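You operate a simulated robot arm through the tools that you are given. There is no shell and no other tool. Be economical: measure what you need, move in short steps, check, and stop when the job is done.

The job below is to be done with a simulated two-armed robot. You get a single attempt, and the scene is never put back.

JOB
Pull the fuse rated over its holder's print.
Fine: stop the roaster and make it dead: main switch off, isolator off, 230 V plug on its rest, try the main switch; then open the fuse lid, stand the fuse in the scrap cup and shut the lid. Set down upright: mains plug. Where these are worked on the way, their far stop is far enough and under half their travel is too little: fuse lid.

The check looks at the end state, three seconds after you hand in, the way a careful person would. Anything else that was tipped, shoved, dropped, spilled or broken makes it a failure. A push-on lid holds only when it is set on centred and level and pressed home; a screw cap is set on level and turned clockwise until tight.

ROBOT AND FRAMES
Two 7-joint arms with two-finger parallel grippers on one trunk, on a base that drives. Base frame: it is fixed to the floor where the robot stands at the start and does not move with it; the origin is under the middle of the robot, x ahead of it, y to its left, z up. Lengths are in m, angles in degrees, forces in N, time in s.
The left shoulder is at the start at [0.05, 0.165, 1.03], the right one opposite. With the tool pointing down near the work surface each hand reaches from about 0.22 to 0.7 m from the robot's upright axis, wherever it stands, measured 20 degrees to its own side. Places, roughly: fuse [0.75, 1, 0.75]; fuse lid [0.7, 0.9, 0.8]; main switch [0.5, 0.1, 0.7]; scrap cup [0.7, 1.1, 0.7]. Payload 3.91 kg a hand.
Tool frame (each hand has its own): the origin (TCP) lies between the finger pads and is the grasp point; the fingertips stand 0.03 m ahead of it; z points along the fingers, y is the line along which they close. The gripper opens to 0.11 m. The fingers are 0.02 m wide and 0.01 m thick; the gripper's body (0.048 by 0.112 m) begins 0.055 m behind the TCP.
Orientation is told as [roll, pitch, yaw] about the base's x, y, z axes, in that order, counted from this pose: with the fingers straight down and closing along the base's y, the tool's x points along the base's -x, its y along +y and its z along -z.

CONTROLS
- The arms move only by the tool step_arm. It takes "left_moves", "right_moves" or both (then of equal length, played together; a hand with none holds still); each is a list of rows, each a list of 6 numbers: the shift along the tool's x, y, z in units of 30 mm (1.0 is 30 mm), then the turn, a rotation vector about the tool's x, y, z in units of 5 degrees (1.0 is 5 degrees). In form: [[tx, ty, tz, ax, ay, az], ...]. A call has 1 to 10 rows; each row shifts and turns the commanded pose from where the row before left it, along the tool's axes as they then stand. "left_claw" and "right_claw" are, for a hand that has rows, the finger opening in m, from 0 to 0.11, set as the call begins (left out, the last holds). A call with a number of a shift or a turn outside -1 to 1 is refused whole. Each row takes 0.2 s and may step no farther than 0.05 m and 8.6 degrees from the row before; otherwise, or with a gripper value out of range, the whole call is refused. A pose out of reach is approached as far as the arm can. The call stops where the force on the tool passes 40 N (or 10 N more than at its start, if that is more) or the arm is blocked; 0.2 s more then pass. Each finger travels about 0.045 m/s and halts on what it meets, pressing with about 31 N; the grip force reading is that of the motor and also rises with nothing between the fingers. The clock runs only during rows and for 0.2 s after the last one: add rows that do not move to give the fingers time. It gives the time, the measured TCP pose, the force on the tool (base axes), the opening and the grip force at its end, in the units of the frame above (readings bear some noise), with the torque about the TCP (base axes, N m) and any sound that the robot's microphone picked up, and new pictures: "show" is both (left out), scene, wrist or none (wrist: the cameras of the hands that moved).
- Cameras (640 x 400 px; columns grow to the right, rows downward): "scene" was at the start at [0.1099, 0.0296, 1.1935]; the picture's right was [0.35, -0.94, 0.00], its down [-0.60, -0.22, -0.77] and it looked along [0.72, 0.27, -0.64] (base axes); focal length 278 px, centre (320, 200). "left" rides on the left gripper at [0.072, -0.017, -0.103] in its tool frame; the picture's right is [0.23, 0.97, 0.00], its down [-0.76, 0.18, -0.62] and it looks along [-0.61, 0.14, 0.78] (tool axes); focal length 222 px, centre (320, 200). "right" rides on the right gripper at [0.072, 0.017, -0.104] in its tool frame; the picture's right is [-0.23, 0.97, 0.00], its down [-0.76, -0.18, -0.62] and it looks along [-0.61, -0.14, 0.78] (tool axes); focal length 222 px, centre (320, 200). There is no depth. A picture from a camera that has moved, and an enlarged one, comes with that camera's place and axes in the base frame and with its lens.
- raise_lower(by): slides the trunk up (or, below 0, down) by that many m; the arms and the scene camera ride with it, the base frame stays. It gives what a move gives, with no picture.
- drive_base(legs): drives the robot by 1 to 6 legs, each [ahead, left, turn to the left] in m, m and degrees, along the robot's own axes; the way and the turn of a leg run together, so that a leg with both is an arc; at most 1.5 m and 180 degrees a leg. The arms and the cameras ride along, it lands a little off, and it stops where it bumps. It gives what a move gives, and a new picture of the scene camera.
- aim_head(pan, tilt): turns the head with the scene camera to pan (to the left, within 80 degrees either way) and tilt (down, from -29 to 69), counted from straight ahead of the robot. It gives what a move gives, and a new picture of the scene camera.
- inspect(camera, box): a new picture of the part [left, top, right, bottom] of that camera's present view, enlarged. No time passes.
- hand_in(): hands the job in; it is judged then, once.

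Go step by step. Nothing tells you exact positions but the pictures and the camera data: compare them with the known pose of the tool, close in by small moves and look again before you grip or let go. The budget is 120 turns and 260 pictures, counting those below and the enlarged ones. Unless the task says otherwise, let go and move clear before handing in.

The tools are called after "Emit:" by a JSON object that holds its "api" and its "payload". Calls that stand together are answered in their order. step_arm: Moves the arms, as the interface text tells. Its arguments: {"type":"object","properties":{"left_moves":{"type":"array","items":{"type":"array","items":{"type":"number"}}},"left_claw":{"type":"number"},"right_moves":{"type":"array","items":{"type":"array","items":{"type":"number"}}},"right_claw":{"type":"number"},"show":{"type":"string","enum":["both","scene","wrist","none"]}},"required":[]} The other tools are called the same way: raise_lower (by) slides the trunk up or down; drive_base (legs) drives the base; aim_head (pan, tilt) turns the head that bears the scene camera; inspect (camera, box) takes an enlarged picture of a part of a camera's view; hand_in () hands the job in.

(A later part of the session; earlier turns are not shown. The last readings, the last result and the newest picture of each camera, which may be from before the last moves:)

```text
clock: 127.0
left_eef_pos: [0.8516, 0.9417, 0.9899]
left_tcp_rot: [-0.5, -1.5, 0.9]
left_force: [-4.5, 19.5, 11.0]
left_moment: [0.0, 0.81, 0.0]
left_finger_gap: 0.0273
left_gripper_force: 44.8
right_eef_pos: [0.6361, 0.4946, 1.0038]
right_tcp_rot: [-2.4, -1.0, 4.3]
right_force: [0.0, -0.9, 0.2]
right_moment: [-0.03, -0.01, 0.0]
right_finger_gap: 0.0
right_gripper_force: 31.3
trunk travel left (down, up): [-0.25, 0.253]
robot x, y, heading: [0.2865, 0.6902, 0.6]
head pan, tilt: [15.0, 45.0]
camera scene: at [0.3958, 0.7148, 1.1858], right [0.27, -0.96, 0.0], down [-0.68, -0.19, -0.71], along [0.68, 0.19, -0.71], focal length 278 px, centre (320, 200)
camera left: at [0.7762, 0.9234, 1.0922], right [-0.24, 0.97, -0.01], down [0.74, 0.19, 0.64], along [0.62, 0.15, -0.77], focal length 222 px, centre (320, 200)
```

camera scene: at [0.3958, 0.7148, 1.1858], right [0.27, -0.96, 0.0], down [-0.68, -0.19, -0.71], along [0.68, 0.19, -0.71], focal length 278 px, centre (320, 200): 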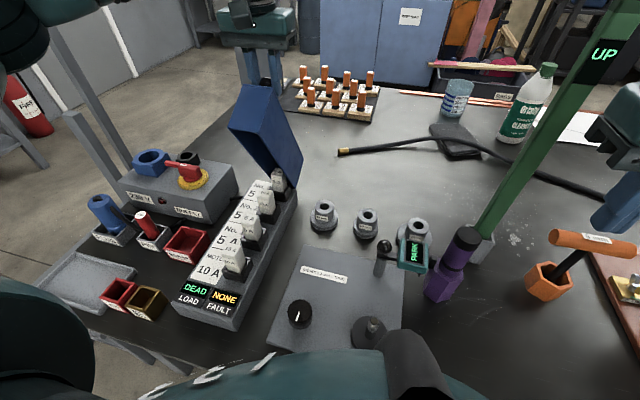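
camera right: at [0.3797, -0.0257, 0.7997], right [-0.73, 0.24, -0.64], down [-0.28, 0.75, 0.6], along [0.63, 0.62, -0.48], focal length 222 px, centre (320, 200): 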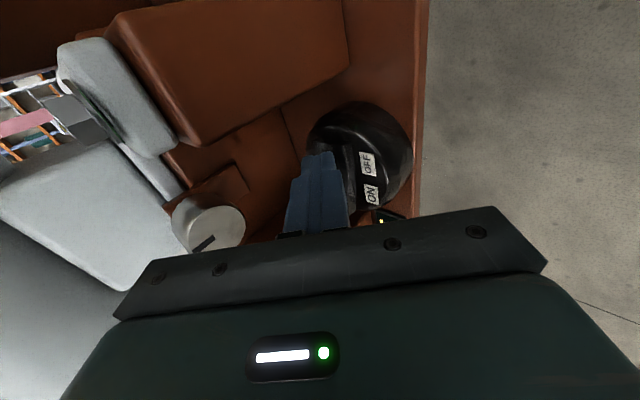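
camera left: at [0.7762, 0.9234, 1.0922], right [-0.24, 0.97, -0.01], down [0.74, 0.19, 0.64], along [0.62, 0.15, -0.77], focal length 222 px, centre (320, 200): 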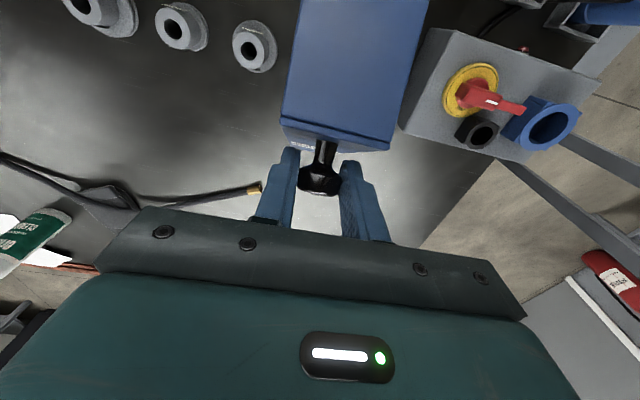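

Emit:
{"api": "step_arm", "payload": {"left_moves": [[-0.6, 0.08, 0.02, 0, 0, 0], [-0.85, 0.02, 0.03, 0, 0, 0], [-0.85, 0, 0.1, 0, 0, 0]], "show": "both"}}

```text
clock: 127.6
left_eef_pos: [0.8629, 0.9438, 0.9906]
left_tcp_rot: [-1.8, -1.9, -0.7]
left_force: [-4.2, -7.5, 11.9]
left_moment: [-0.66, 0.77, -0.08]
left_finger_gap: 0.0273
left_gripper_force: 44.7
left hand out of reach, approached as far as the arm can: row 1, 2, 3
right_eef_pos: [0.6353, 0.4927, 1.0033]
right_tcp_rot: [-2.3, -1.0, 4.2]
right_force: [0.4, 0.1, -0.9]
right_moment: [0.0, -0.04, 0.01]
right_finger_gap: 0.0
right_gripper_force: 30.9
trunk travel left (down, up): [-0.25, 0.253]
robot x, y, heading: [0.2879, 0.6901, 0.6]
head pan, tilt: [15.0, 45.0]
stopped in row 3 (left hand): the force on the tool passed its limit (the readings are from after the stop); the commanded pose is now the measured one
camera scene: at [0.396, 0.7117, 1.1856], right [0.27, -0.96, 0.0], down [-0.68, -0.19, -0.71], along [0.68, 0.19, -0.71], focal length 278 px, centre (320, 200)
camera left: at [0.7854, 0.9286, 1.0921], right [-0.21, 0.98, -0.04], down [0.74, 0.19, 0.64], along [0.64, 0.11, -0.76], focal length 222 px, centre (320, 200)
```

scene: 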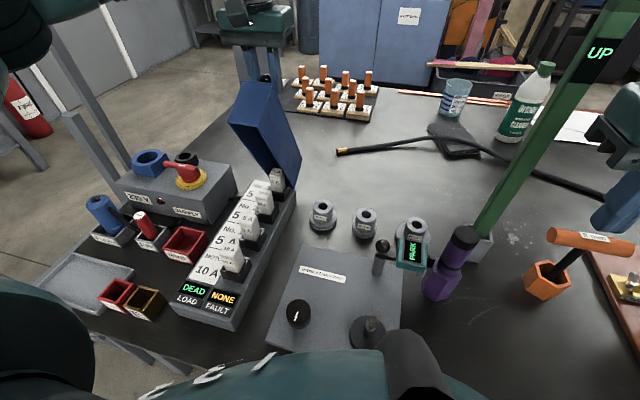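
left: 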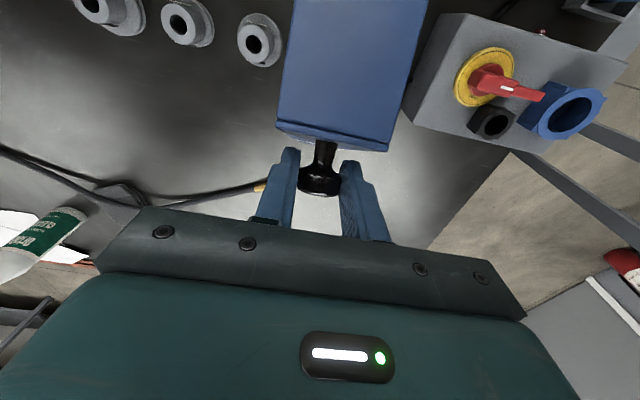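

At about 68° open the arm is at its reach. I pitch the hand forward about the knob to gain reach, then go on along the arc.

Emit:
{"api": "step_arm", "payload": {"left_moves": [[0, 0, 0, 0, -1, 0], [0, 0, 0, 0, -1, 0], [0, 0, 0, 0, -1, 0], [0, 0, 0, 0, -1, 0]], "show": "none"}}

Emit:
{"api": "step_arm", "payload": {"left_moves": [[-0.85, 0, 0.27, 0, 0, 0], [-0.85, 0, 0.27, 0, 0, 0]], "show": "both"}}

```text
clock: 128.6
left_eef_pos: [0.8625, 0.9431, 0.9877]
left_tcp_rot: [-1.7, -21.8, -0.1]
left_force: [-5.4, -17.9, 2.1]
left_moment: [-0.21, 1.43, -0.19]
left_finger_gap: 0.0272
left_gripper_force: 45.0
right_eef_pos: [0.6361, 0.4892, 1.0025]
right_tcp_rot: [-2.2, -1.0, 4.0]
right_force: [-0.3, 0.7, -0.1]
right_moment: [0.0, -0.01, 0.02]
right_finger_gap: 0.0001
right_gripper_force: 30.9
trunk travel left (down, up): [-0.25, 0.253]
robot x, y, heading: [0.2902, 0.6879, 0.7]
head pan, tilt: [15.0, 45.0]
```

```text
clock: 129.2
left_eef_pos: [0.9155, 0.942, 0.9869]
left_tcp_rot: [-1.6, -21.1, -0.1]
left_force: [-4.6, -14.8, -17.2]
left_moment: [-0.52, 0.85, -0.16]
left_finger_gap: 0.0273
left_gripper_force: 44.8
right_eef_pos: [0.6374, 0.4922, 1.0018]
right_tcp_rot: [-2.2, -1.0, 4.1]
right_force: [0.0, 0.3, 0.2]
right_moment: [0.03, 0.02, 0.05]
right_finger_gap: 0.0003
right_gripper_force: 31.0
trunk travel left (down, up): [-0.25, 0.253]
robot x, y, heading: [0.292, 0.6929, 0.4]
head pan, tilt: [15.0, 45.0]
camera scene: at [0.3983, 0.7113, 1.1851], right [0.27, -0.96, 0.0], down [-0.68, -0.19, -0.71], along [0.68, 0.19, -0.71], focal length 278 px, centre (320, 200)
camera left: at [0.8112, 0.9274, 1.0572], right [-0.2, 0.97, -0.11], down [0.49, 0.19, 0.85], along [0.85, 0.12, -0.51], focal length 222 px, centre (320, 200)
```

scene: 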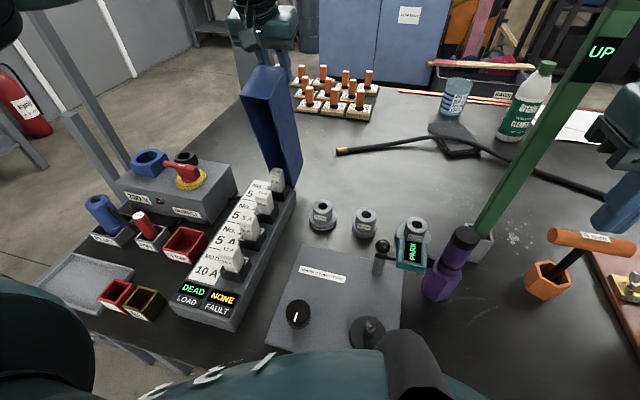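
left: 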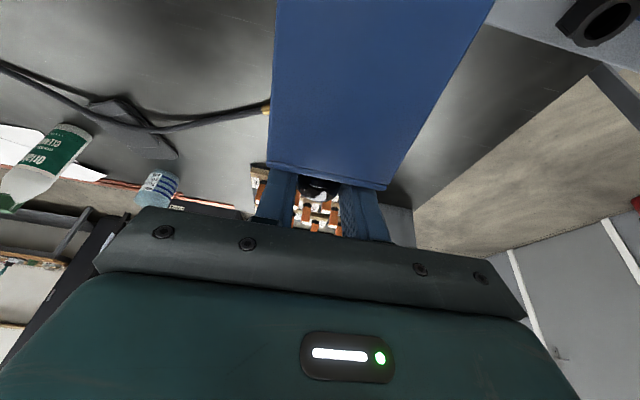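

Emit:
{"api": "step_arm", "payload": {"left_moves": [[-0.73, -0.05, 0.5, 0, 0, 0]], "show": "scene"}}

```text
clock: 129.6
left_eef_pos: [0.9294, 0.9435, 0.9843]
left_tcp_rot: [-1.9, -21.9, -0.4]
left_force: [-4.5, -24.0, -5.6]
left_moment: [-0.19, 1.22, -0.04]
left_finger_gap: 0.0272
left_gripper_force: 44.8
left hand out of reach, approached as far as the arm can: row 1
right_eef_pos: [0.6352, 0.4896, 1.0035]
right_tcp_rot: [-2.2, -0.8, 4.0]
right_force: [-0.5, -0.7, 0.2]
right_moment: [-0.02, -0.02, 0.01]
right_finger_gap: 0.0
right_gripper_force: 31.0
trunk travel left (down, up): [-0.25, 0.253]
robot x, y, heading: [0.2885, 0.6909, 0.2]
head pan, tilt: [15.0, 45.0]
camera scene: at [0.3973, 0.7097, 1.1857], right [0.26, -0.96, 0.0], down [-0.68, -0.19, -0.71], along [0.68, 0.19, -0.71], focal length 278 px, centre (320, 200)
```

scene: 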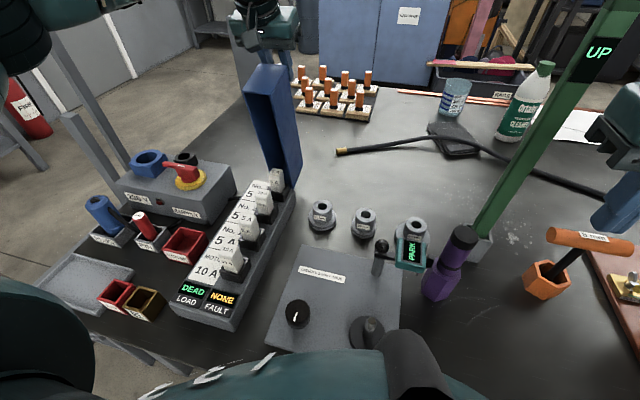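

The lid is ~85° open and past vertical balance. I release and withdraw upward, watching whether it stays.

Emit:
{"api": "step_arm", "payload": {"left_moves": [[0, 0, 0, 0, 0, 0], [0, 0, 0, 0, 0, 0], [-0.2, 0, -0.5, 0, 0, 0], [-0.36, 0, -0.93, 0, 0, 0], [0, 0, -1, 0, 0, 0], [0, 0, -1, 0, 0, 0]], "left_claw": 0.06, "show": "both"}}

```text
clock: 131.0
left_eef_pos: [0.9006, 0.9547, 1.0857]
left_tcp_rot: [-1.4, -21.8, -0.1]
left_force: [0.5, -0.3, 0.0]
left_moment: [0.01, -0.01, 0.0]
left_finger_gap: 0.06
left_gripper_force: 0.0
left hand out of reach, approached as far as the arm can: row 4
right_eef_pos: [0.6354, 0.4918, 1.0034]
right_tcp_rot: [-2.5, -1.0, 4.1]
right_force: [0.2, 0.0, -0.8]
right_moment: [0.0, 0.01, -0.03]
right_finger_gap: 0.0
right_gripper_force: 31.2
trunk travel left (down, up): [-0.25, 0.253]
robot x, y, heading: [0.2887, 0.6906, 0.2]
head pan, tilt: [15.0, 45.0]
camera scene: at [0.397, 0.7121, 1.1855], right [0.27, -0.96, 0.0], down [-0.68, -0.19, -0.71], along [0.68, 0.19, -0.71], focal length 278 px, centre (320, 200)
camera left: at [0.7941, 0.9391, 1.1551], right [-0.2, 0.97, -0.11], down [0.48, 0.19, 0.86], along [0.86, 0.12, -0.5], focal length 222 px, centre (320, 200)
```

scene: 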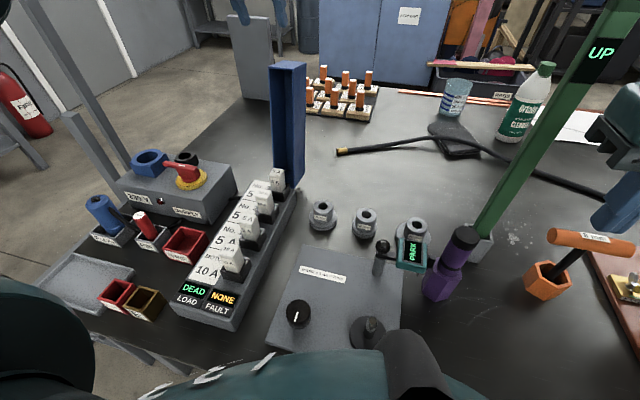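
left: 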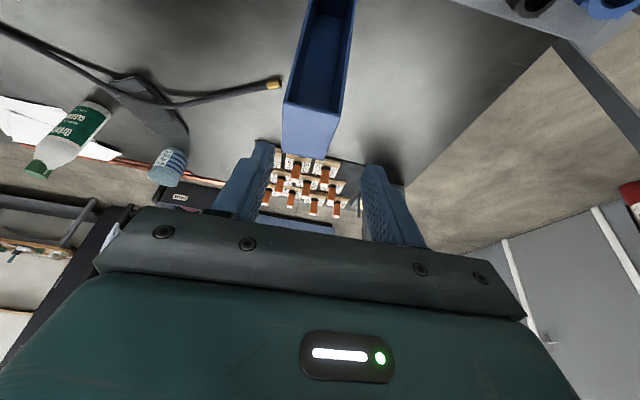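

The lid went to its far stop and stays open. Now read the fuse ratings.

Emit:
{"api": "inspect", "payload": {"camera": "scene", "box": [160, 150, 310, 330]}}

Emit:
{"api": "inspect", "payload": {"camera": "scene", "box": [210, 160, 300, 230]}}

Emit:
{"api": "inspect", "payload": {"camera": "scene", "box": [180, 220, 270, 290]}}

```text
2.22 times, centred on (235, 240) of scene
camera zoom: at [0.397, 0.7121, 1.1855], right [0.27, -0.96, 0.0], down [-0.68, -0.19, -0.71], along [0.68, 0.19, -0.71], focal length 617 px, centre (509, 111)
```

zoom: 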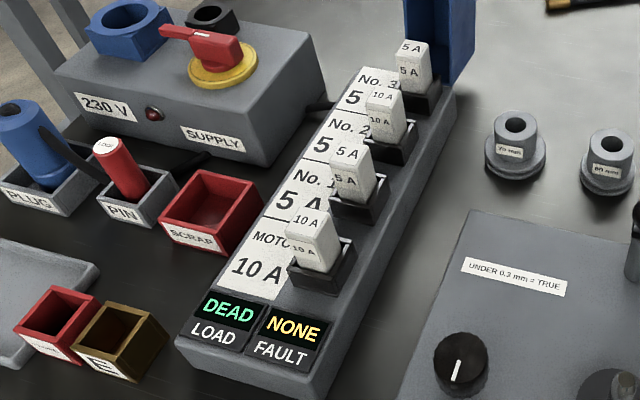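

```text
5.71 times, centred on (255, 195) of scene
camera zoom: at [0.397, 0.7121, 1.1855], right [0.27, -0.96, 0.0], down [-0.68, -0.19, -0.71], along [0.68, 0.19, -0.71], focal length 1587 px, centre (691, 229)
```

zoom: 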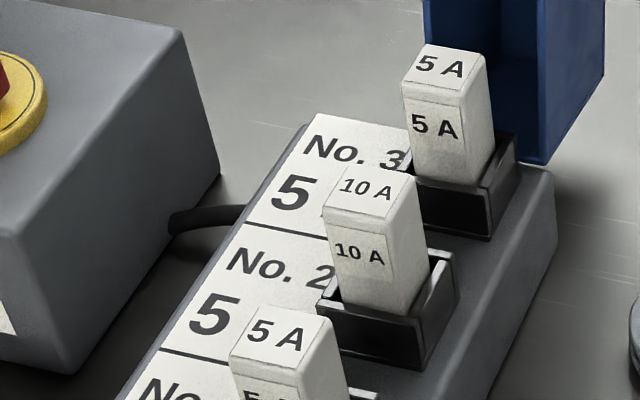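

```text
5.71 times, centred on (225, 255) of scene
camera zoom: at [0.397, 0.7121, 1.1855], right [0.27, -0.96, 0.0], down [-0.68, -0.19, -0.71], along [0.68, 0.19, -0.71], focal length 1587 px, centre (863, -114)
```

zoom: 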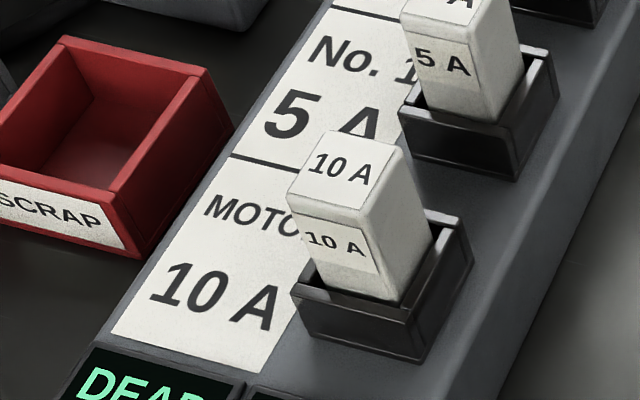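

Fuse No. 2 is a 10 A in a 5 A holder: that is the one, at about [0.78, 0.943]. I bring the left hand back over it, level.

Emit:
{"api": "step_arm", "payload": {"left_moves": [[0.93, -0.08, -0.37, 0, 0, 0], [0.93, -0.08, -0.37, 0, 0, 0], [0.93, -0.08, -0.37, 0, 0, 0], [0.93, -0.08, -0.37, 0, 0, 0], [0, 0, 0, 0, 1, 0], [0, 0, 0, 0, 1, 0], [0, 0, 0, 0, 1, 0], [0, 0, 0, 0, 1, 0]], "left_claw": 0.07}}

```text
clock: 132.8
left_eef_pos: [0.7809, 0.9473, 1.0828]
left_tcp_rot: [-1.4, -1.7, -0.6]
left_force: [0.3, 0.2, 0.5]
left_moment: [0.0, -0.01, 0.0]
left_finger_gap: 0.0701
left_gripper_force: 0.0
right_eef_pos: [0.6356, 0.4922, 1.0036]
right_tcp_rot: [-2.2, -0.9, 4.1]
right_force: [0.0, 0.2, 0.2]
right_moment: [0.0, -0.02, 0.01]
right_finger_gap: 0.0002
right_gripper_force: 30.5
trunk travel left (down, up): [-0.25, 0.253]
robot x, y, heading: [0.2897, 0.6901, 0.3]
head pan, tilt: [15.0, 45.0]
camera scene: at [0.3974, 0.7123, 1.1855], right [0.27, -0.96, 0.0], down [-0.68, -0.19, -0.71], along [0.68, 0.19, -0.71], focal length 278 px, centre (320, 200)
camera left: at [0.7041, 0.932, 1.1852], right [-0.22, 0.98, -0.03], down [0.75, 0.19, 0.64], along [0.63, 0.12, -0.77], focal length 222 px, centre (320, 200)
```

scene: 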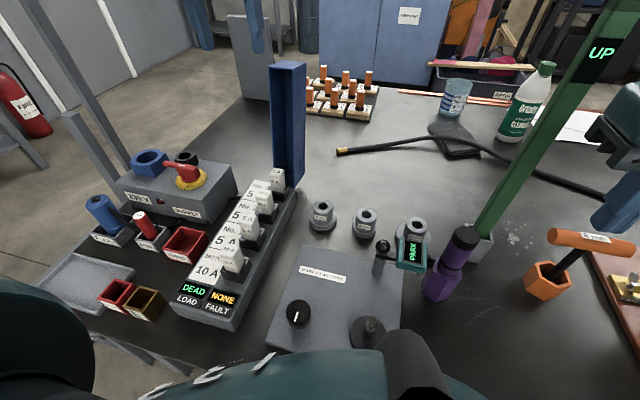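
left: 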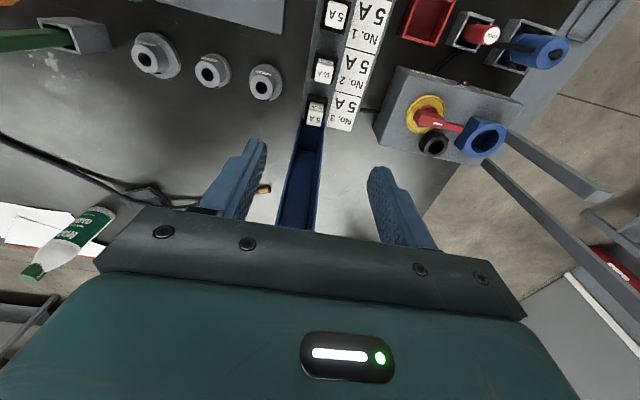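

Emit:
{"api": "step_arm", "payload": {"left_moves": [[0.05, -0.03, 0.95, -0.28, 0.34, 0.1], [0.05, -0.03, 0.95, 0, 0, 0], [0.05, -0.03, 0.95, 0, 0, 0], [0.05, -0.03, 0.95, 0, 0, 0], [0.05, -0.03, 0.95, 0, 0, 0], [0.05, -0.03, 0.95, 0, 0, 0], [0, 0, 0.9, 0, 0, 0]]}}

Emit:
{"api": "inspect", "payload": {"camera": "left", "box": [240, 60, 420, 240]}}

Emit:
{"api": "inspect", "payload": {"camera": "scene", "box": [190, 130, 310, 250]}}

```text
clock: 134.4
left_eef_pos: [0.7719, 0.9415, 0.8846]
left_tcp_rot: [0.0, -0.1, -1.1]
left_force: [0.4, 0.2, -0.1]
left_moment: [0.02, 0.01, 0.0]
left_finger_gap: 0.0699
left_gripper_force: 0.1
right_eef_pos: [0.6371, 0.4923, 1.0035]
right_tcp_rot: [-2.2, -0.9, 4.3]
right_force: [-0.4, -0.5, -0.9]
right_moment: [-0.03, 0.02, 0.0]
right_finger_gap: 0.0
right_gripper_force: 30.9
trunk travel left (down, up): [-0.25, 0.253]
robot x, y, heading: [0.2897, 0.6952, 0.2]
head pan, tilt: [15.0, 45.0]
camera scene: at [0.3973, 0.7122, 1.1855], right [0.27, -0.96, 0.0], down [-0.68, -0.19, -0.71], along [0.68, 0.19, -0.71], focal length 278 px, centre (320, 200)
camera left: at [0.698, 0.9238, 0.9878], right [-0.21, 0.98, 0.0], down [0.76, 0.16, 0.62], along [0.61, 0.13, -0.78], focal length 222 px, centre (320, 200)
```

scene: 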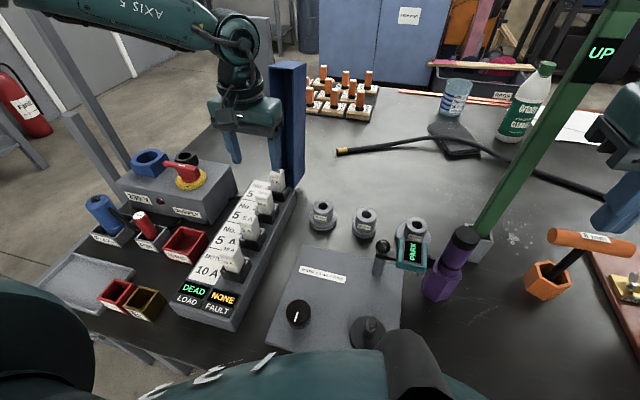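
left: 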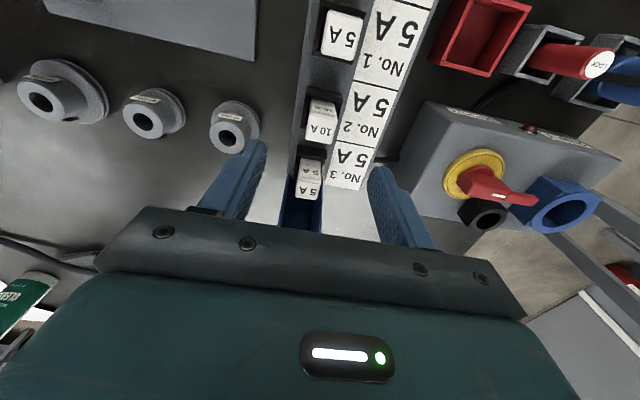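

```text
2.22 times, centred on (330, 150) of left
camera zoom: at [0.698, 0.9238, 0.9878], right [-0.21, 0.98, 0.0], down [0.76, 0.16, 0.62], along [0.61, 0.13, -0.78], focal length 494 px, centre (298, 311)
```

zoom: 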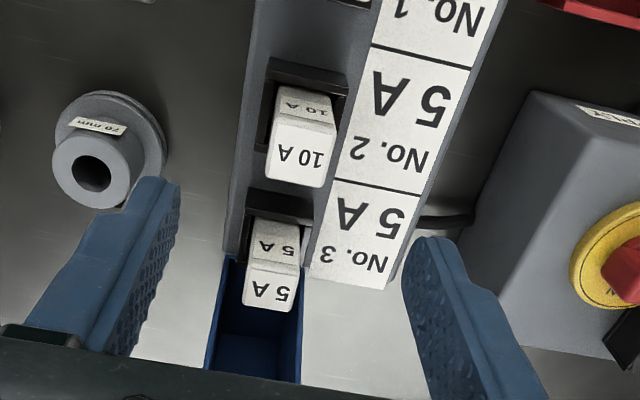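

```text
3.33 times, centred on (250, 190) of scene
camera zoom: at [0.3973, 0.7122, 1.1855], right [0.27, -0.96, 0.0], down [-0.68, -0.19, -0.71], along [0.68, 0.19, -0.71], focal length 926 px, centre (553, 233)
```

zoom: 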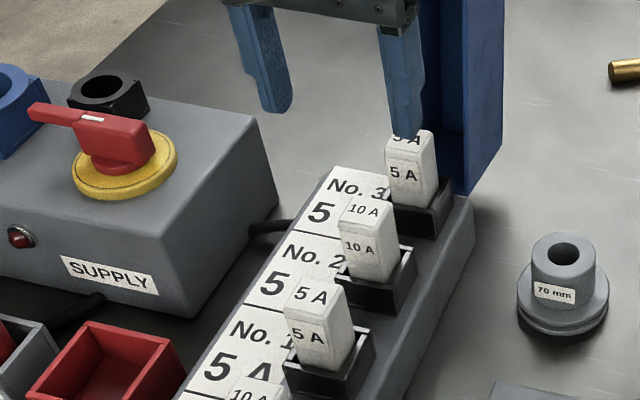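

Aligned over fuse No. 2. I lower around it.

Emit:
{"api": "step_arm", "payload": {"left_moves": [[0, 0, 0.83, 0, 0, 0], [0, 0, 0.83, 0, 0, 0], [0, 0, 0.83, 0, 0, 0], [0, 0, 0.8, 0, 0, 0]], "left_claw": 0.055, "show": "wrist"}}

Emit:
{"api": "inspect", "payload": {"camera": "scene", "box": [190, 130, 310, 250]}}

```text
clock: 135.4
left_eef_pos: [0.7702, 0.9417, 0.7866]
left_tcp_rot: [-0.1, -0.1, -1.1]
left_force: [-0.5, 0.1, -0.1]
left_moment: [0.01, 0.0, 0.01]
left_finger_gap: 0.055
left_gripper_force: 0.0
right_eef_pos: [0.6358, 0.492, 1.0033]
right_tcp_rot: [-2.3, -0.8, 4.2]
right_force: [0.6, 0.3, -0.2]
right_moment: [-0.02, 0.03, -0.03]
right_finger_gap: 0.0
right_gripper_force: 31.6
trunk travel left (down, up): [-0.25, 0.253]
robot x, y, heading: [0.2868, 0.6922, 0.3]
head pan, tilt: [15.0, 45.0]
camera left: at [0.6965, 0.925, 0.8898], right [-0.21, 0.98, 0.0], down [0.76, 0.16, 0.62], along [0.61, 0.13, -0.78], focal length 222 px, centre (320, 200)
```

left: 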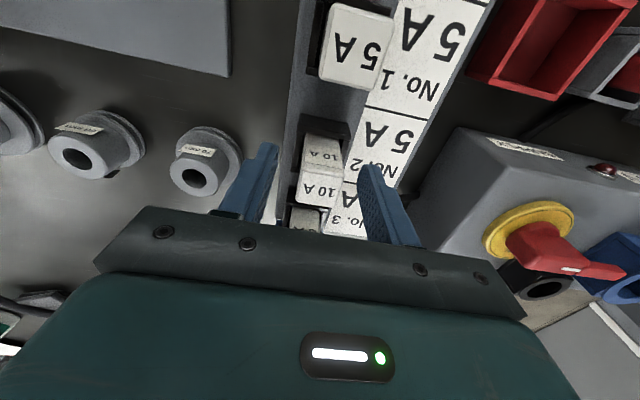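

```text
3.33 times, centred on (250, 190) of scene
camera zoom: at [0.3973, 0.7123, 1.1855], right [0.27, -0.96, 0.0], down [-0.68, -0.19, -0.71], along [0.68, 0.19, -0.71], focal length 926 px, centre (553, 233)
```

zoom: 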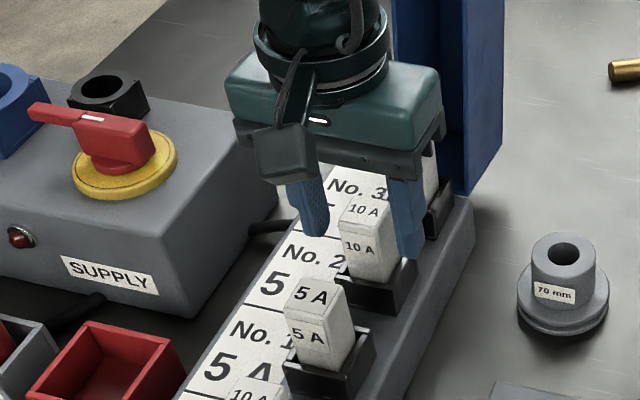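

Emit:
{"api": "step_arm", "payload": {"left_moves": [[0, 0, -0.1, 0, 0, 0], [0, 0, 0, 0, 0, 0], [0, 0, 0, 0, 0, 0], [0, 0, 0, 0, 0, 0]], "left_claw": 0.01, "show": "wrist"}}

Emit:
{"api": "inspect", "payload": {"camera": "scene", "box": [190, 130, 310, 250]}}

```text
clock: 136.4
left_eef_pos: [0.7701, 0.9414, 0.7886]
left_tcp_rot: [0.0, -0.1, -1.1]
left_force: [0.2, -0.3, -0.8]
left_moment: [0.0, 0.0, -0.03]
left_finger_gap: 0.0271
left_gripper_force: 30.3
right_eef_pos: [0.6365, 0.4922, 1.0045]
right_tcp_rot: [-2.4, -0.9, 4.1]
right_force: [0.2, 0.0, 0.1]
right_moment: [-0.02, 0.01, 0.01]
right_finger_gap: 0.0
right_gripper_force: 30.9
trunk travel left (down, up): [-0.25, 0.253]
robot x, y, heading: [0.2885, 0.6891, 0.4]
head pan, tilt: [15.0, 45.0]
camera left: at [0.6975, 0.9249, 0.8925], right [-0.21, 0.98, 0.0], down [0.76, 0.16, 0.62], along [0.61, 0.13, -0.78], focal length 222 px, centre (320, 200)
```

left: 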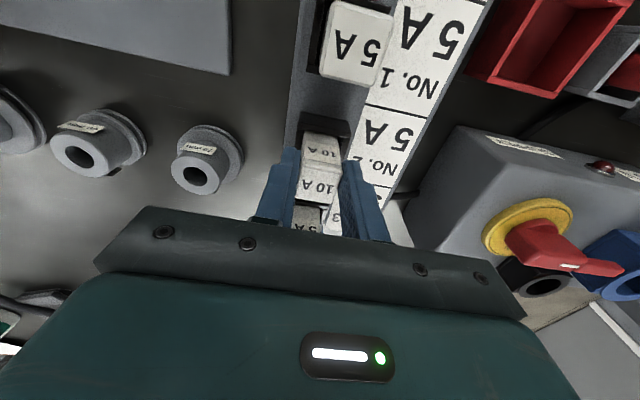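

```text
3.33 times, centred on (250, 190) of scene
camera zoom: at [0.3972, 0.7122, 1.1855], right [0.27, -0.96, 0.0], down [-0.68, -0.19, -0.71], along [0.68, 0.19, -0.71], focal length 926 px, centre (553, 233)
```

zoom: 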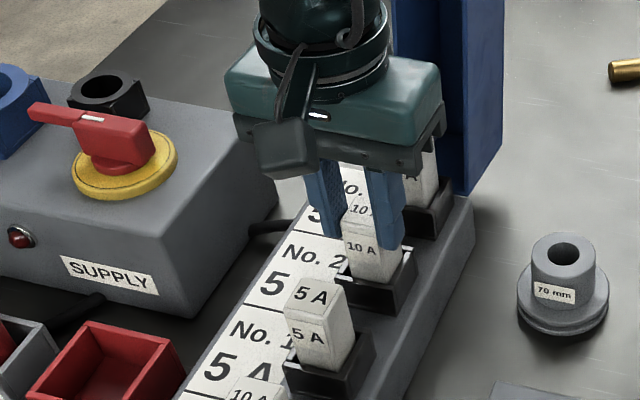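

Fuse is gripped (27 mm). I pull straight up.

Emit:
{"api": "step_arm", "payload": {"left_moves": [[0, 0, -0.2, 0, 0, 0], [0, 0, -0.3, 0, 0, 0], [0, 0, -0.5, 0, 0, 0], [0, 0, -0.8, 0, 0, 0], [0, 0, -0.9, 0, 0, 0], [0, 0, -0.9, 0, 0, 0]]}}

Emit:
{"api": "inspect", "payload": {"camera": "scene", "box": [170, 90, 310, 250]}}

```text
clock: 137.8
left_eef_pos: [0.7707, 0.9416, 0.8982]
left_tcp_rot: [-0.1, 0.0, -1.0]
left_force: [-0.6, 0.3, -1.0]
left_moment: [0.03, 0.03, -0.03]
left_finger_gap: 0.0269
left_gripper_force: 30.9
right_eef_pos: [0.6358, 0.4924, 1.0034]
right_tcp_rot: [-2.2, -1.0, 4.0]
right_force: [0.5, -0.7, 0.7]
right_moment: [0.03, 0.01, -0.02]
right_finger_gap: 0.0001
right_gripper_force: 30.4
trunk travel left (down, up): [-0.25, 0.253]
robot x, y, heading: [0.288, 0.6918, 0.6]
head pan, tilt: [15.0, 45.0]
camera scene: at [0.3971, 0.7121, 1.1855], right [0.27, -0.96, 0.0], down [-0.68, -0.19, -0.71], along [0.68, 0.19, -0.71], focal length 278 px, centre (320, 200)
camera left: at [0.6985, 0.9244, 1.0022], right [-0.21, 0.98, 0.0], down [0.76, 0.16, 0.62], along [0.61, 0.13, -0.78], focal length 222 px, centre (320, 200)
```

scene: 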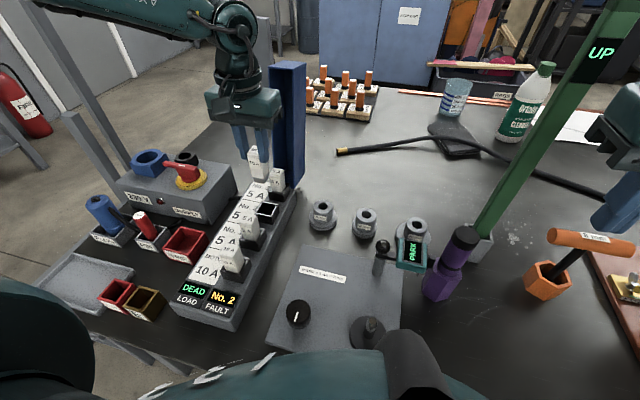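
left: 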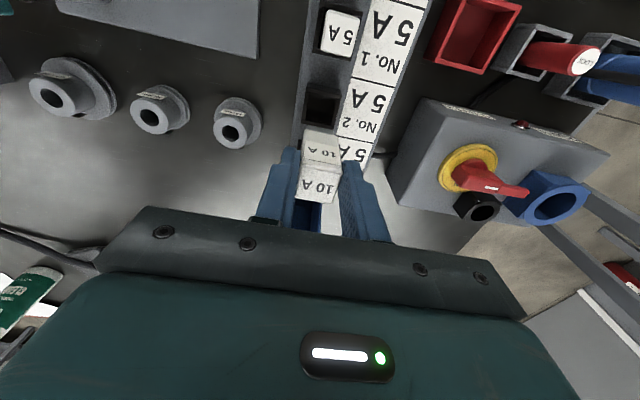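

```text
2.50 times, centred on (240, 170) of scene
camera zoom: at [0.3971, 0.7121, 1.1855], right [0.27, -0.96, 0.0], down [-0.68, -0.19, -0.71], along [0.68, 0.19, -0.71], focal length 694 px, centre (520, 275)
```

zoom: 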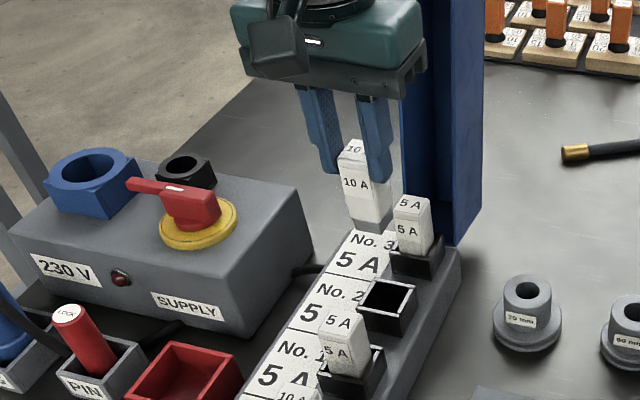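

The fuse is out; FAULT shows "No. 2". I carry it over the SCRAP cup (about [0.66, 1.083]).

Emit:
{"api": "step_arm", "payload": {"left_moves": [[0.727, 0.946, 0, 0, 0, 0], [0.727, 0.946, 0, 0, 0, 0], [0.727, 0.946, 0, 0, 0, 0], [0.727, 0.946, 0, 0, 0, 0], [0.727, 0.946, 0, 0, 0, 0]]}}

Emit:
{"api": "inspect", "payload": {"camera": "left", "box": [250, 40, 410, 200]}}

Emit:
{"api": "inspect", "payload": {"camera": "scene", "box": [110, 130, 270, 310]}}

```text
clock: 139.0
left_eef_pos: [0.663, 1.0853, 0.9001]
left_tcp_rot: [-0.1, 0.0, -1.1]
left_force: [-0.7, 0.4, -0.9]
left_moment: [0.0, -0.02, 0.01]
left_finger_gap: 0.0273
left_gripper_force: 31.0
right_eef_pos: [0.6365, 0.4937, 1.0044]
right_tcp_rot: [-2.3, -1.1, 4.2]
right_force: [-0.2, 0.2, 1.2]
right_moment: [0.0, 0.01, -0.02]
right_finger_gap: 0.0
right_gripper_force: 30.8
trunk travel left (down, up): [-0.25, 0.253]
robot x, y, heading: [0.2895, 0.6889, 0.5]
head pan, tilt: [15.0, 45.0]
camera scene: at [0.397, 0.7125, 1.1856], right [0.27, -0.96, 0.0], down [-0.68, -0.19, -0.71], along [0.68, 0.19, -0.71], focal length 278 px, centre (320, 200)
camera left: at [0.5892, 1.069, 1.0023], right [-0.21, 0.98, 0.0], down [0.76, 0.16, 0.62], along [0.61, 0.13, -0.78], focal length 222 px, centre (320, 200)
```

scene: 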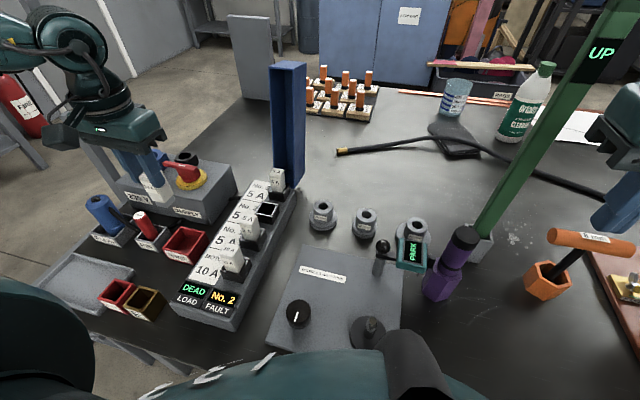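
left: 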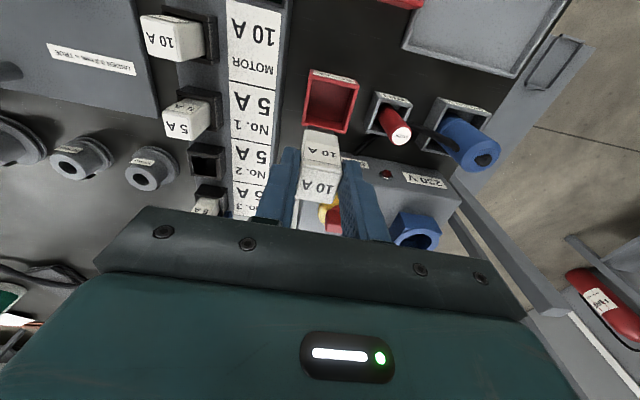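

```text
2.50 times, centred on (330, 120) of left
camera zoom: at [0.5892, 1.069, 1.0023], right [-0.21, 0.98, 0.0], down [0.76, 0.16, 0.62], along [0.61, 0.13, -0.78], focal length 555 px, centre (295, 400)
```

zoom: 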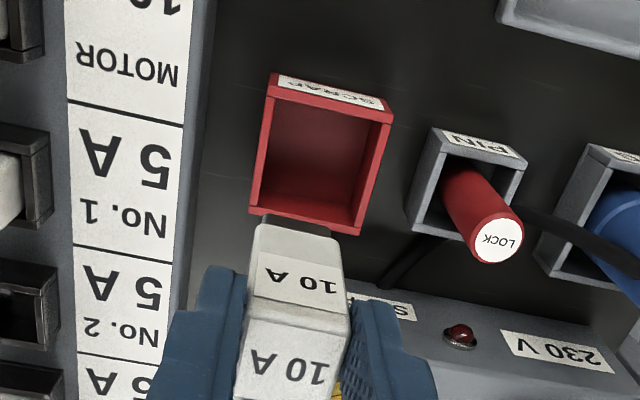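

```text
2.22 times, centred on (190, 220) of scene
camera zoom: at [0.397, 0.7125, 1.1856], right [0.27, -0.96, 0.0], down [-0.68, -0.19, -0.71], along [0.68, 0.19, -0.71], focal length 617 px, centre (609, 156)
```

zoom: 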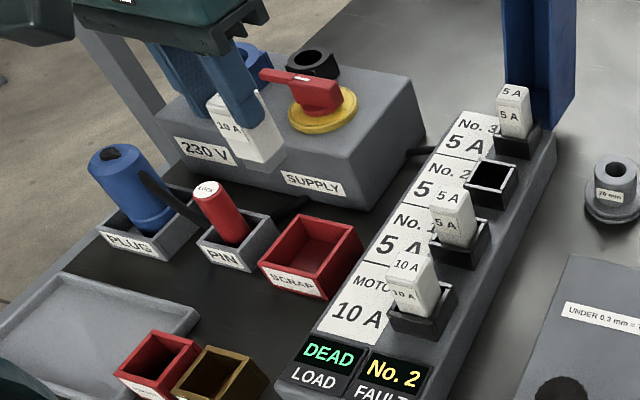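

Cup centre is about [0.672, 1.099], rim ~0.68. I shift and lower partway.

Emit:
{"api": "step_arm", "payload": {"left_moves": [[-0.3, 0.457, 0, 0, 0, 0], [0, 0, 0.85, 0, 0, 0], [0, 0, 0.85, 0, 0, 0], [0, 0, 0.85, 0, 0, 0], [0, 0, 0.85, 0, 0, 0]], "show": "wrist"}}

Emit:
{"api": "inspect", "payload": {"camera": "left", "box": [250, 40, 410, 240]}}

Emit:
{"api": "inspect", "payload": {"camera": "scene", "box": [110, 170, 250, 290]}}

```text
clock: 140.2
left_eef_pos: [0.6764, 1.0988, 0.797]
left_tcp_rot: [-0.1, -0.1, -1.1]
left_force: [-0.1, -0.3, -0.5]
left_moment: [-0.02, -0.01, 0.0]
left_finger_gap: 0.027
left_gripper_force: 31.1
right_eef_pos: [0.6362, 0.4927, 1.0039]
right_tcp_rot: [-2.4, -0.9, 4.1]
right_force: [0.0, 0.0, -0.3]
right_moment: [0.02, 0.0, 0.01]
right_finger_gap: 0.0
right_gripper_force: 31.0
trunk travel left (down, up): [-0.25, 0.253]
robot x, y, heading: [0.2892, 0.6904, 0.2]
head pan, tilt: [15.0, 45.0]
camera left: at [0.6021, 1.081, 0.9002], right [-0.21, 0.98, 0.0], down [0.76, 0.16, 0.62], along [0.61, 0.13, -0.78], focal length 222 px, centre (320, 200)
```

left: 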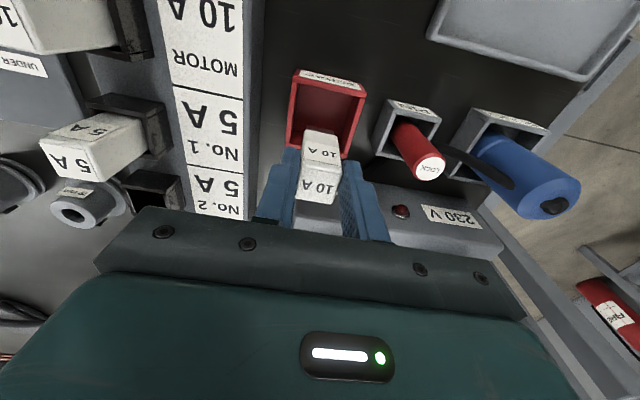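

```text
2.00 times, centred on (330, 140) of left
camera zoom: at [0.6021, 1.081, 0.9002], right [-0.21, 0.98, 0.0], down [0.76, 0.16, 0.62], along [0.61, 0.13, -0.78], focal length 444 px, centre (300, 320)
```

zoom: 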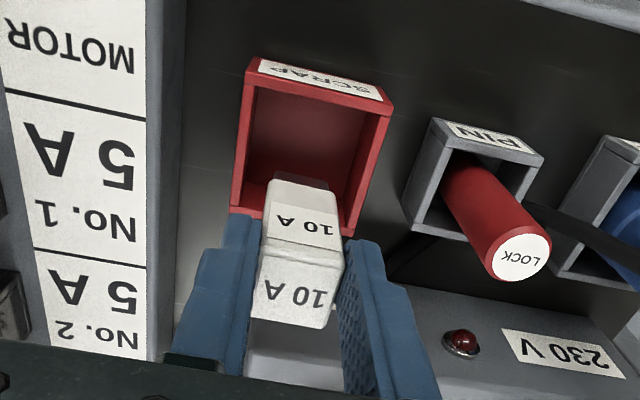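

```text
3.33 times, centred on (180, 230) of scene
camera zoom: at [0.3973, 0.7123, 1.1855], right [0.27, -0.96, 0.0], down [-0.68, -0.19, -0.71], along [0.68, 0.19, -0.71], focal length 926 px, centre (787, 100)
```

zoom: 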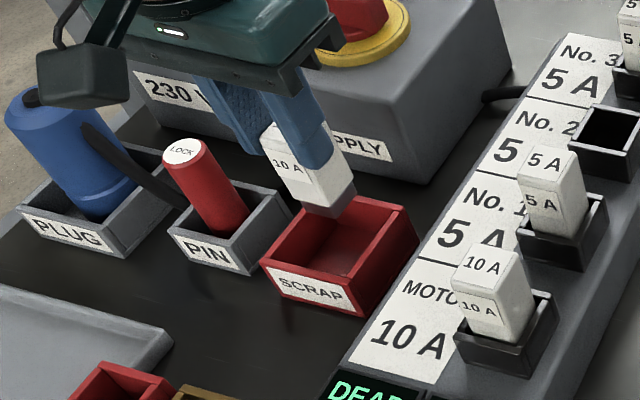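

Centred. I lower further into the cup.

Emit:
{"api": "step_arm", "payload": {"left_moves": [[0.05, 0.07, 0.5, 0, 0, 0], [0, 0, 0.5, 0, 0, 0], [0, 0, 0.5, 0, 0, 0]], "show": "none"}}

Emit:
{"api": "inspect", "payload": {"camera": "scene", "box": [110, 170, 250, 290]}}

Emit:
{"api": "inspect", "payload": {"camera": "left", "box": [250, 40, 410, 240]}}

```text
clock: 141.0
left_eef_pos: [0.6724, 1.1008, 0.7536]
left_tcp_rot: [0.0, -0.1, -1.1]
left_force: [0.2, -0.5, 0.2]
left_moment: [0.0, 0.03, -0.01]
left_finger_gap: 0.0267
left_gripper_force: 30.9
right_eef_pos: [0.6368, 0.4925, 1.0036]
right_tcp_rot: [-2.3, -1.0, 4.1]
right_force: [-0.7, 0.0, 0.3]
right_moment: [0.05, 0.0, 0.01]
right_finger_gap: 0.0001
right_gripper_force: 30.6
trunk travel left (down, up): [-0.25, 0.253]
robot x, y, heading: [0.2837, 0.6902, 0.5]
head pan, tilt: [15.0, 45.0]
```

```text
3.33 times, centred on (180, 230) of scene
camera zoom: at [0.3972, 0.7123, 1.1855], right [0.27, -0.96, 0.0], down [-0.68, -0.19, -0.71], along [0.68, 0.19, -0.71], focal length 926 px, centre (787, 100)
```

zoom: 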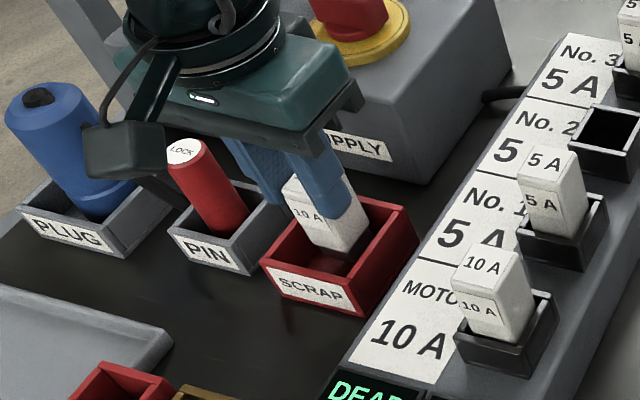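

```text
2.00 times, centred on (330, 140) of left
camera zoom: at [0.5991, 1.0838, 0.8554], right [-0.21, 0.98, 0.0], down [0.76, 0.16, 0.62], along [0.61, 0.13, -0.78], focal length 444 px, centre (300, 320)
```

zoom: 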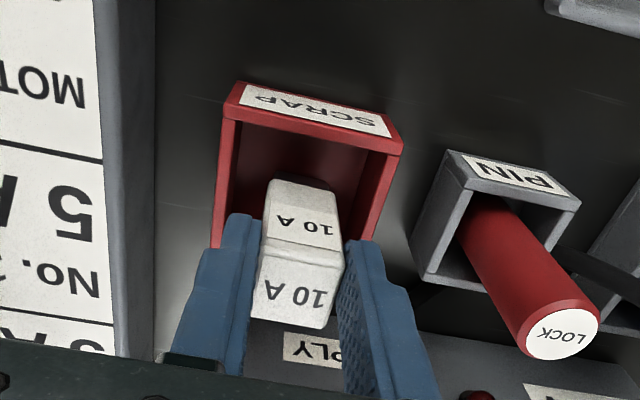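

Emit:
{"api": "step_arm", "payload": {"left_moves": [[0, 0, 0.15, 0, 0, 0], [0, 0, 0.1, 0, 0, 0], [0, 0, 0.1, 0, 0, 0], [0, 0, 0.08, 0, 0, 0]], "show": "none"}}

Emit:
{"api": "inspect", "payload": {"camera": "scene", "box": [120, 180, 240, 280]}}

```text
clock: 142.0
left_eef_pos: [0.6729, 1.1008, 0.7394]
left_tcp_rot: [0.0, -0.2, -1.2]
left_force: [-1.2, 0.7, 6.4]
left_moment: [0.06, 0.09, -0.01]
left_finger_gap: 0.027
left_gripper_force: 31.3
right_eef_pos: [0.6352, 0.4928, 1.0039]
right_tcp_rot: [-2.2, -1.0, 4.2]
right_force: [-0.1, 0.9, -0.2]
right_moment: [0.05, 0.0, -0.03]
right_finger_gap: 0.0001
right_gripper_force: 30.7
trunk travel left (down, up): [-0.25, 0.253]
robot x, y, heading: [0.287, 0.6898, 0.5]
head pan, tilt: [15.0, 45.0]
```

```text
4.00 times, centred on (180, 230) of scene
camera zoom: at [0.3967, 0.7119, 1.1858], right [0.27, -0.96, 0.0], down [-0.68, -0.19, -0.71], along [0.68, 0.19, -0.71], focal length 1111 px, centre (880, 80)
```

zoom: 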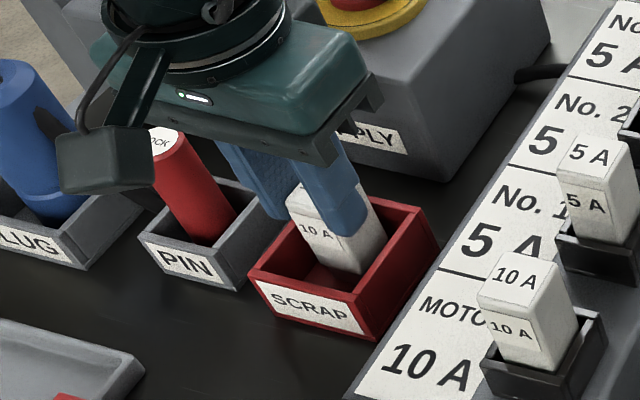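

Contact with the cup floor. I release gently and rise.

Emit:
{"api": "step_arm", "payload": {"left_moves": [[0, 0, -0.03, 0, 0, 0], [0, 0, 0, 0, 0, 0], [0, 0, 0, 0, 0, 0], [0, 0, 0, 0, 0, 0]], "left_claw": 0.05, "show": "none"}}

Emit:
{"api": "step_arm", "payload": {"left_moves": [[0, 0, -0.3, 0, 0, 0], [0, 0, -0.7, 0, 0, 0], [0, 0, -1, 0, 0, 0], [0, 0, -1, 0, 0, 0], [0, 0, -1, 0, 0, 0], [0, 0, -1, 0, 0, 0], [0, 0, -1, 0, 0, 0]]}}

Emit:
{"api": "inspect", "payload": {"camera": "scene", "box": [80, 150, 300, 310]}}

```text
clock: 143.0
left_eef_pos: [0.6739, 1.1018, 0.7396]
left_tcp_rot: [0.0, -0.1, -1.2]
left_force: [-1.0, 0.1, -0.1]
left_moment: [0.01, 0.0, -0.02]
left_finger_gap: 0.0502
left_gripper_force: 0.1
right_eef_pos: [0.6359, 0.4927, 1.0037]
right_tcp_rot: [-2.3, -0.9, 4.1]
right_force: [-0.4, -0.1, -0.1]
right_moment: [0.02, 0.02, -0.05]
right_finger_gap: 0.0
right_gripper_force: 31.1
trunk travel left (down, up): [-0.25, 0.253]
robot x, y, heading: [0.2885, 0.6909, 0.4]
head pan, tilt: [15.0, 45.0]
```

```text
clock: 144.6
left_eef_pos: [0.6743, 1.0979, 0.9183]
left_tcp_rot: [-0.1, 0.1, -1.2]
left_force: [0.1, 0.7, -0.3]
left_moment: [-0.01, -0.03, 0.01]
left_finger_gap: 0.0503
left_gripper_force: 0.1
right_eef_pos: [0.6361, 0.4932, 1.0043]
right_tcp_rot: [-2.3, -0.9, 4.1]
right_force: [-0.6, -0.5, -0.8]
right_moment: [-0.01, 0.01, 0.0]
right_finger_gap: 0.0002
right_gripper_force: 31.4
trunk travel left (down, up): [-0.25, 0.253]
robot x, y, heading: [0.2897, 0.6929, 0.3]
head pan, tilt: [15.0, 45.0]
camera scene: at [0.3971, 0.7121, 1.1855], right [0.27, -0.96, 0.0], down [-0.68, -0.19, -0.71], along [0.68, 0.19, -0.71], focal length 278 px, centre (320, 200)
camera left: at [0.6005, 1.0816, 1.0216], right [-0.21, 0.98, 0.0], down [0.76, 0.16, 0.62], along [0.61, 0.13, -0.78], focal length 222 px, centre (320, 200)
```

scene: 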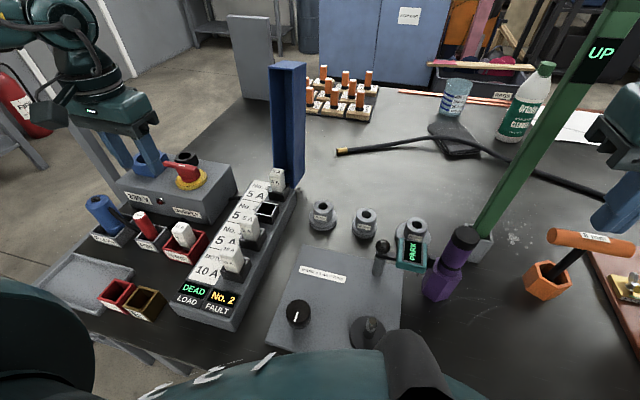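
left: 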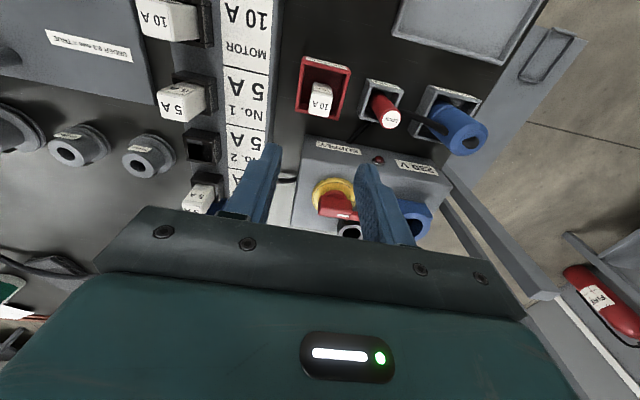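

```text
2.50 times, centred on (190, 230) of scene
camera zoom: at [0.3971, 0.7121, 1.1855], right [0.27, -0.96, 0.0], down [-0.68, -0.19, -0.71], along [0.68, 0.19, -0.71], focal length 694 px, centre (645, 125)
```

zoom: 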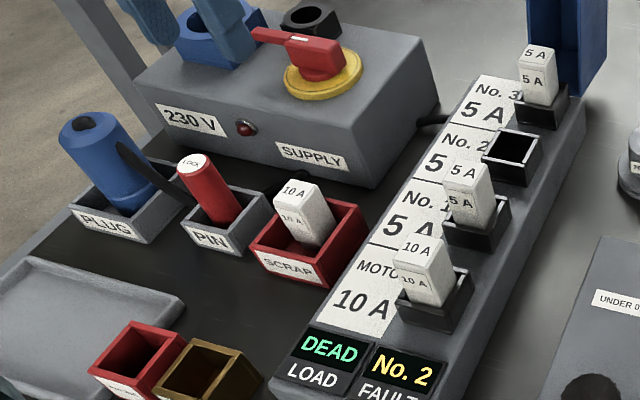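

The fuse stands upright in the scrap cup. Next I close the lid; I measure its open position.

Emit:
{"api": "inspect", "payload": {"camera": "scene", "box": [240, 50, 340, 200]}}

Emit:
{"api": "inspect", "payload": {"camera": "right", "box": [320, 0, 640, 300]}}

```text
2.67 times, centred on (290, 125) of scene
camera zoom: at [0.3971, 0.7121, 1.1855], right [0.27, -0.96, 0.0], down [-0.68, -0.19, -0.71], along [0.68, 0.19, -0.71], focal length 741 px, centre (400, 400)
```

zoom: 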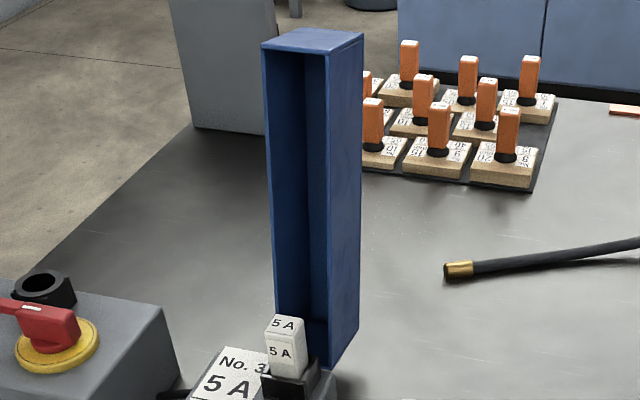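

```text
1.33 times, centred on (480, 150) of right
camera zoom: at [0.5599, 0.5092, 1.1056], right [0.16, 0.99, -0.04], down [0.76, -0.1, 0.64], along [0.63, -0.13, -0.77], focal length 296 px, centre (107, 267)
```

zoom: 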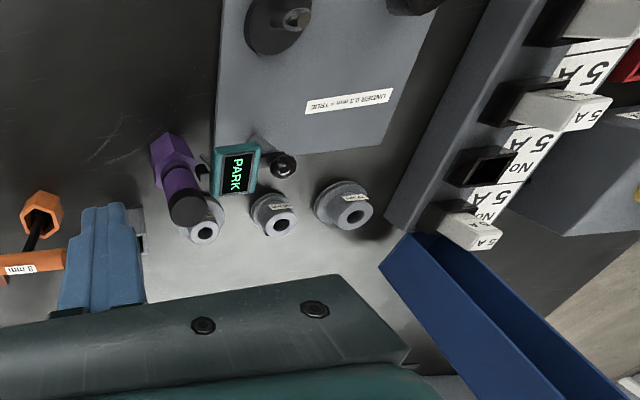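

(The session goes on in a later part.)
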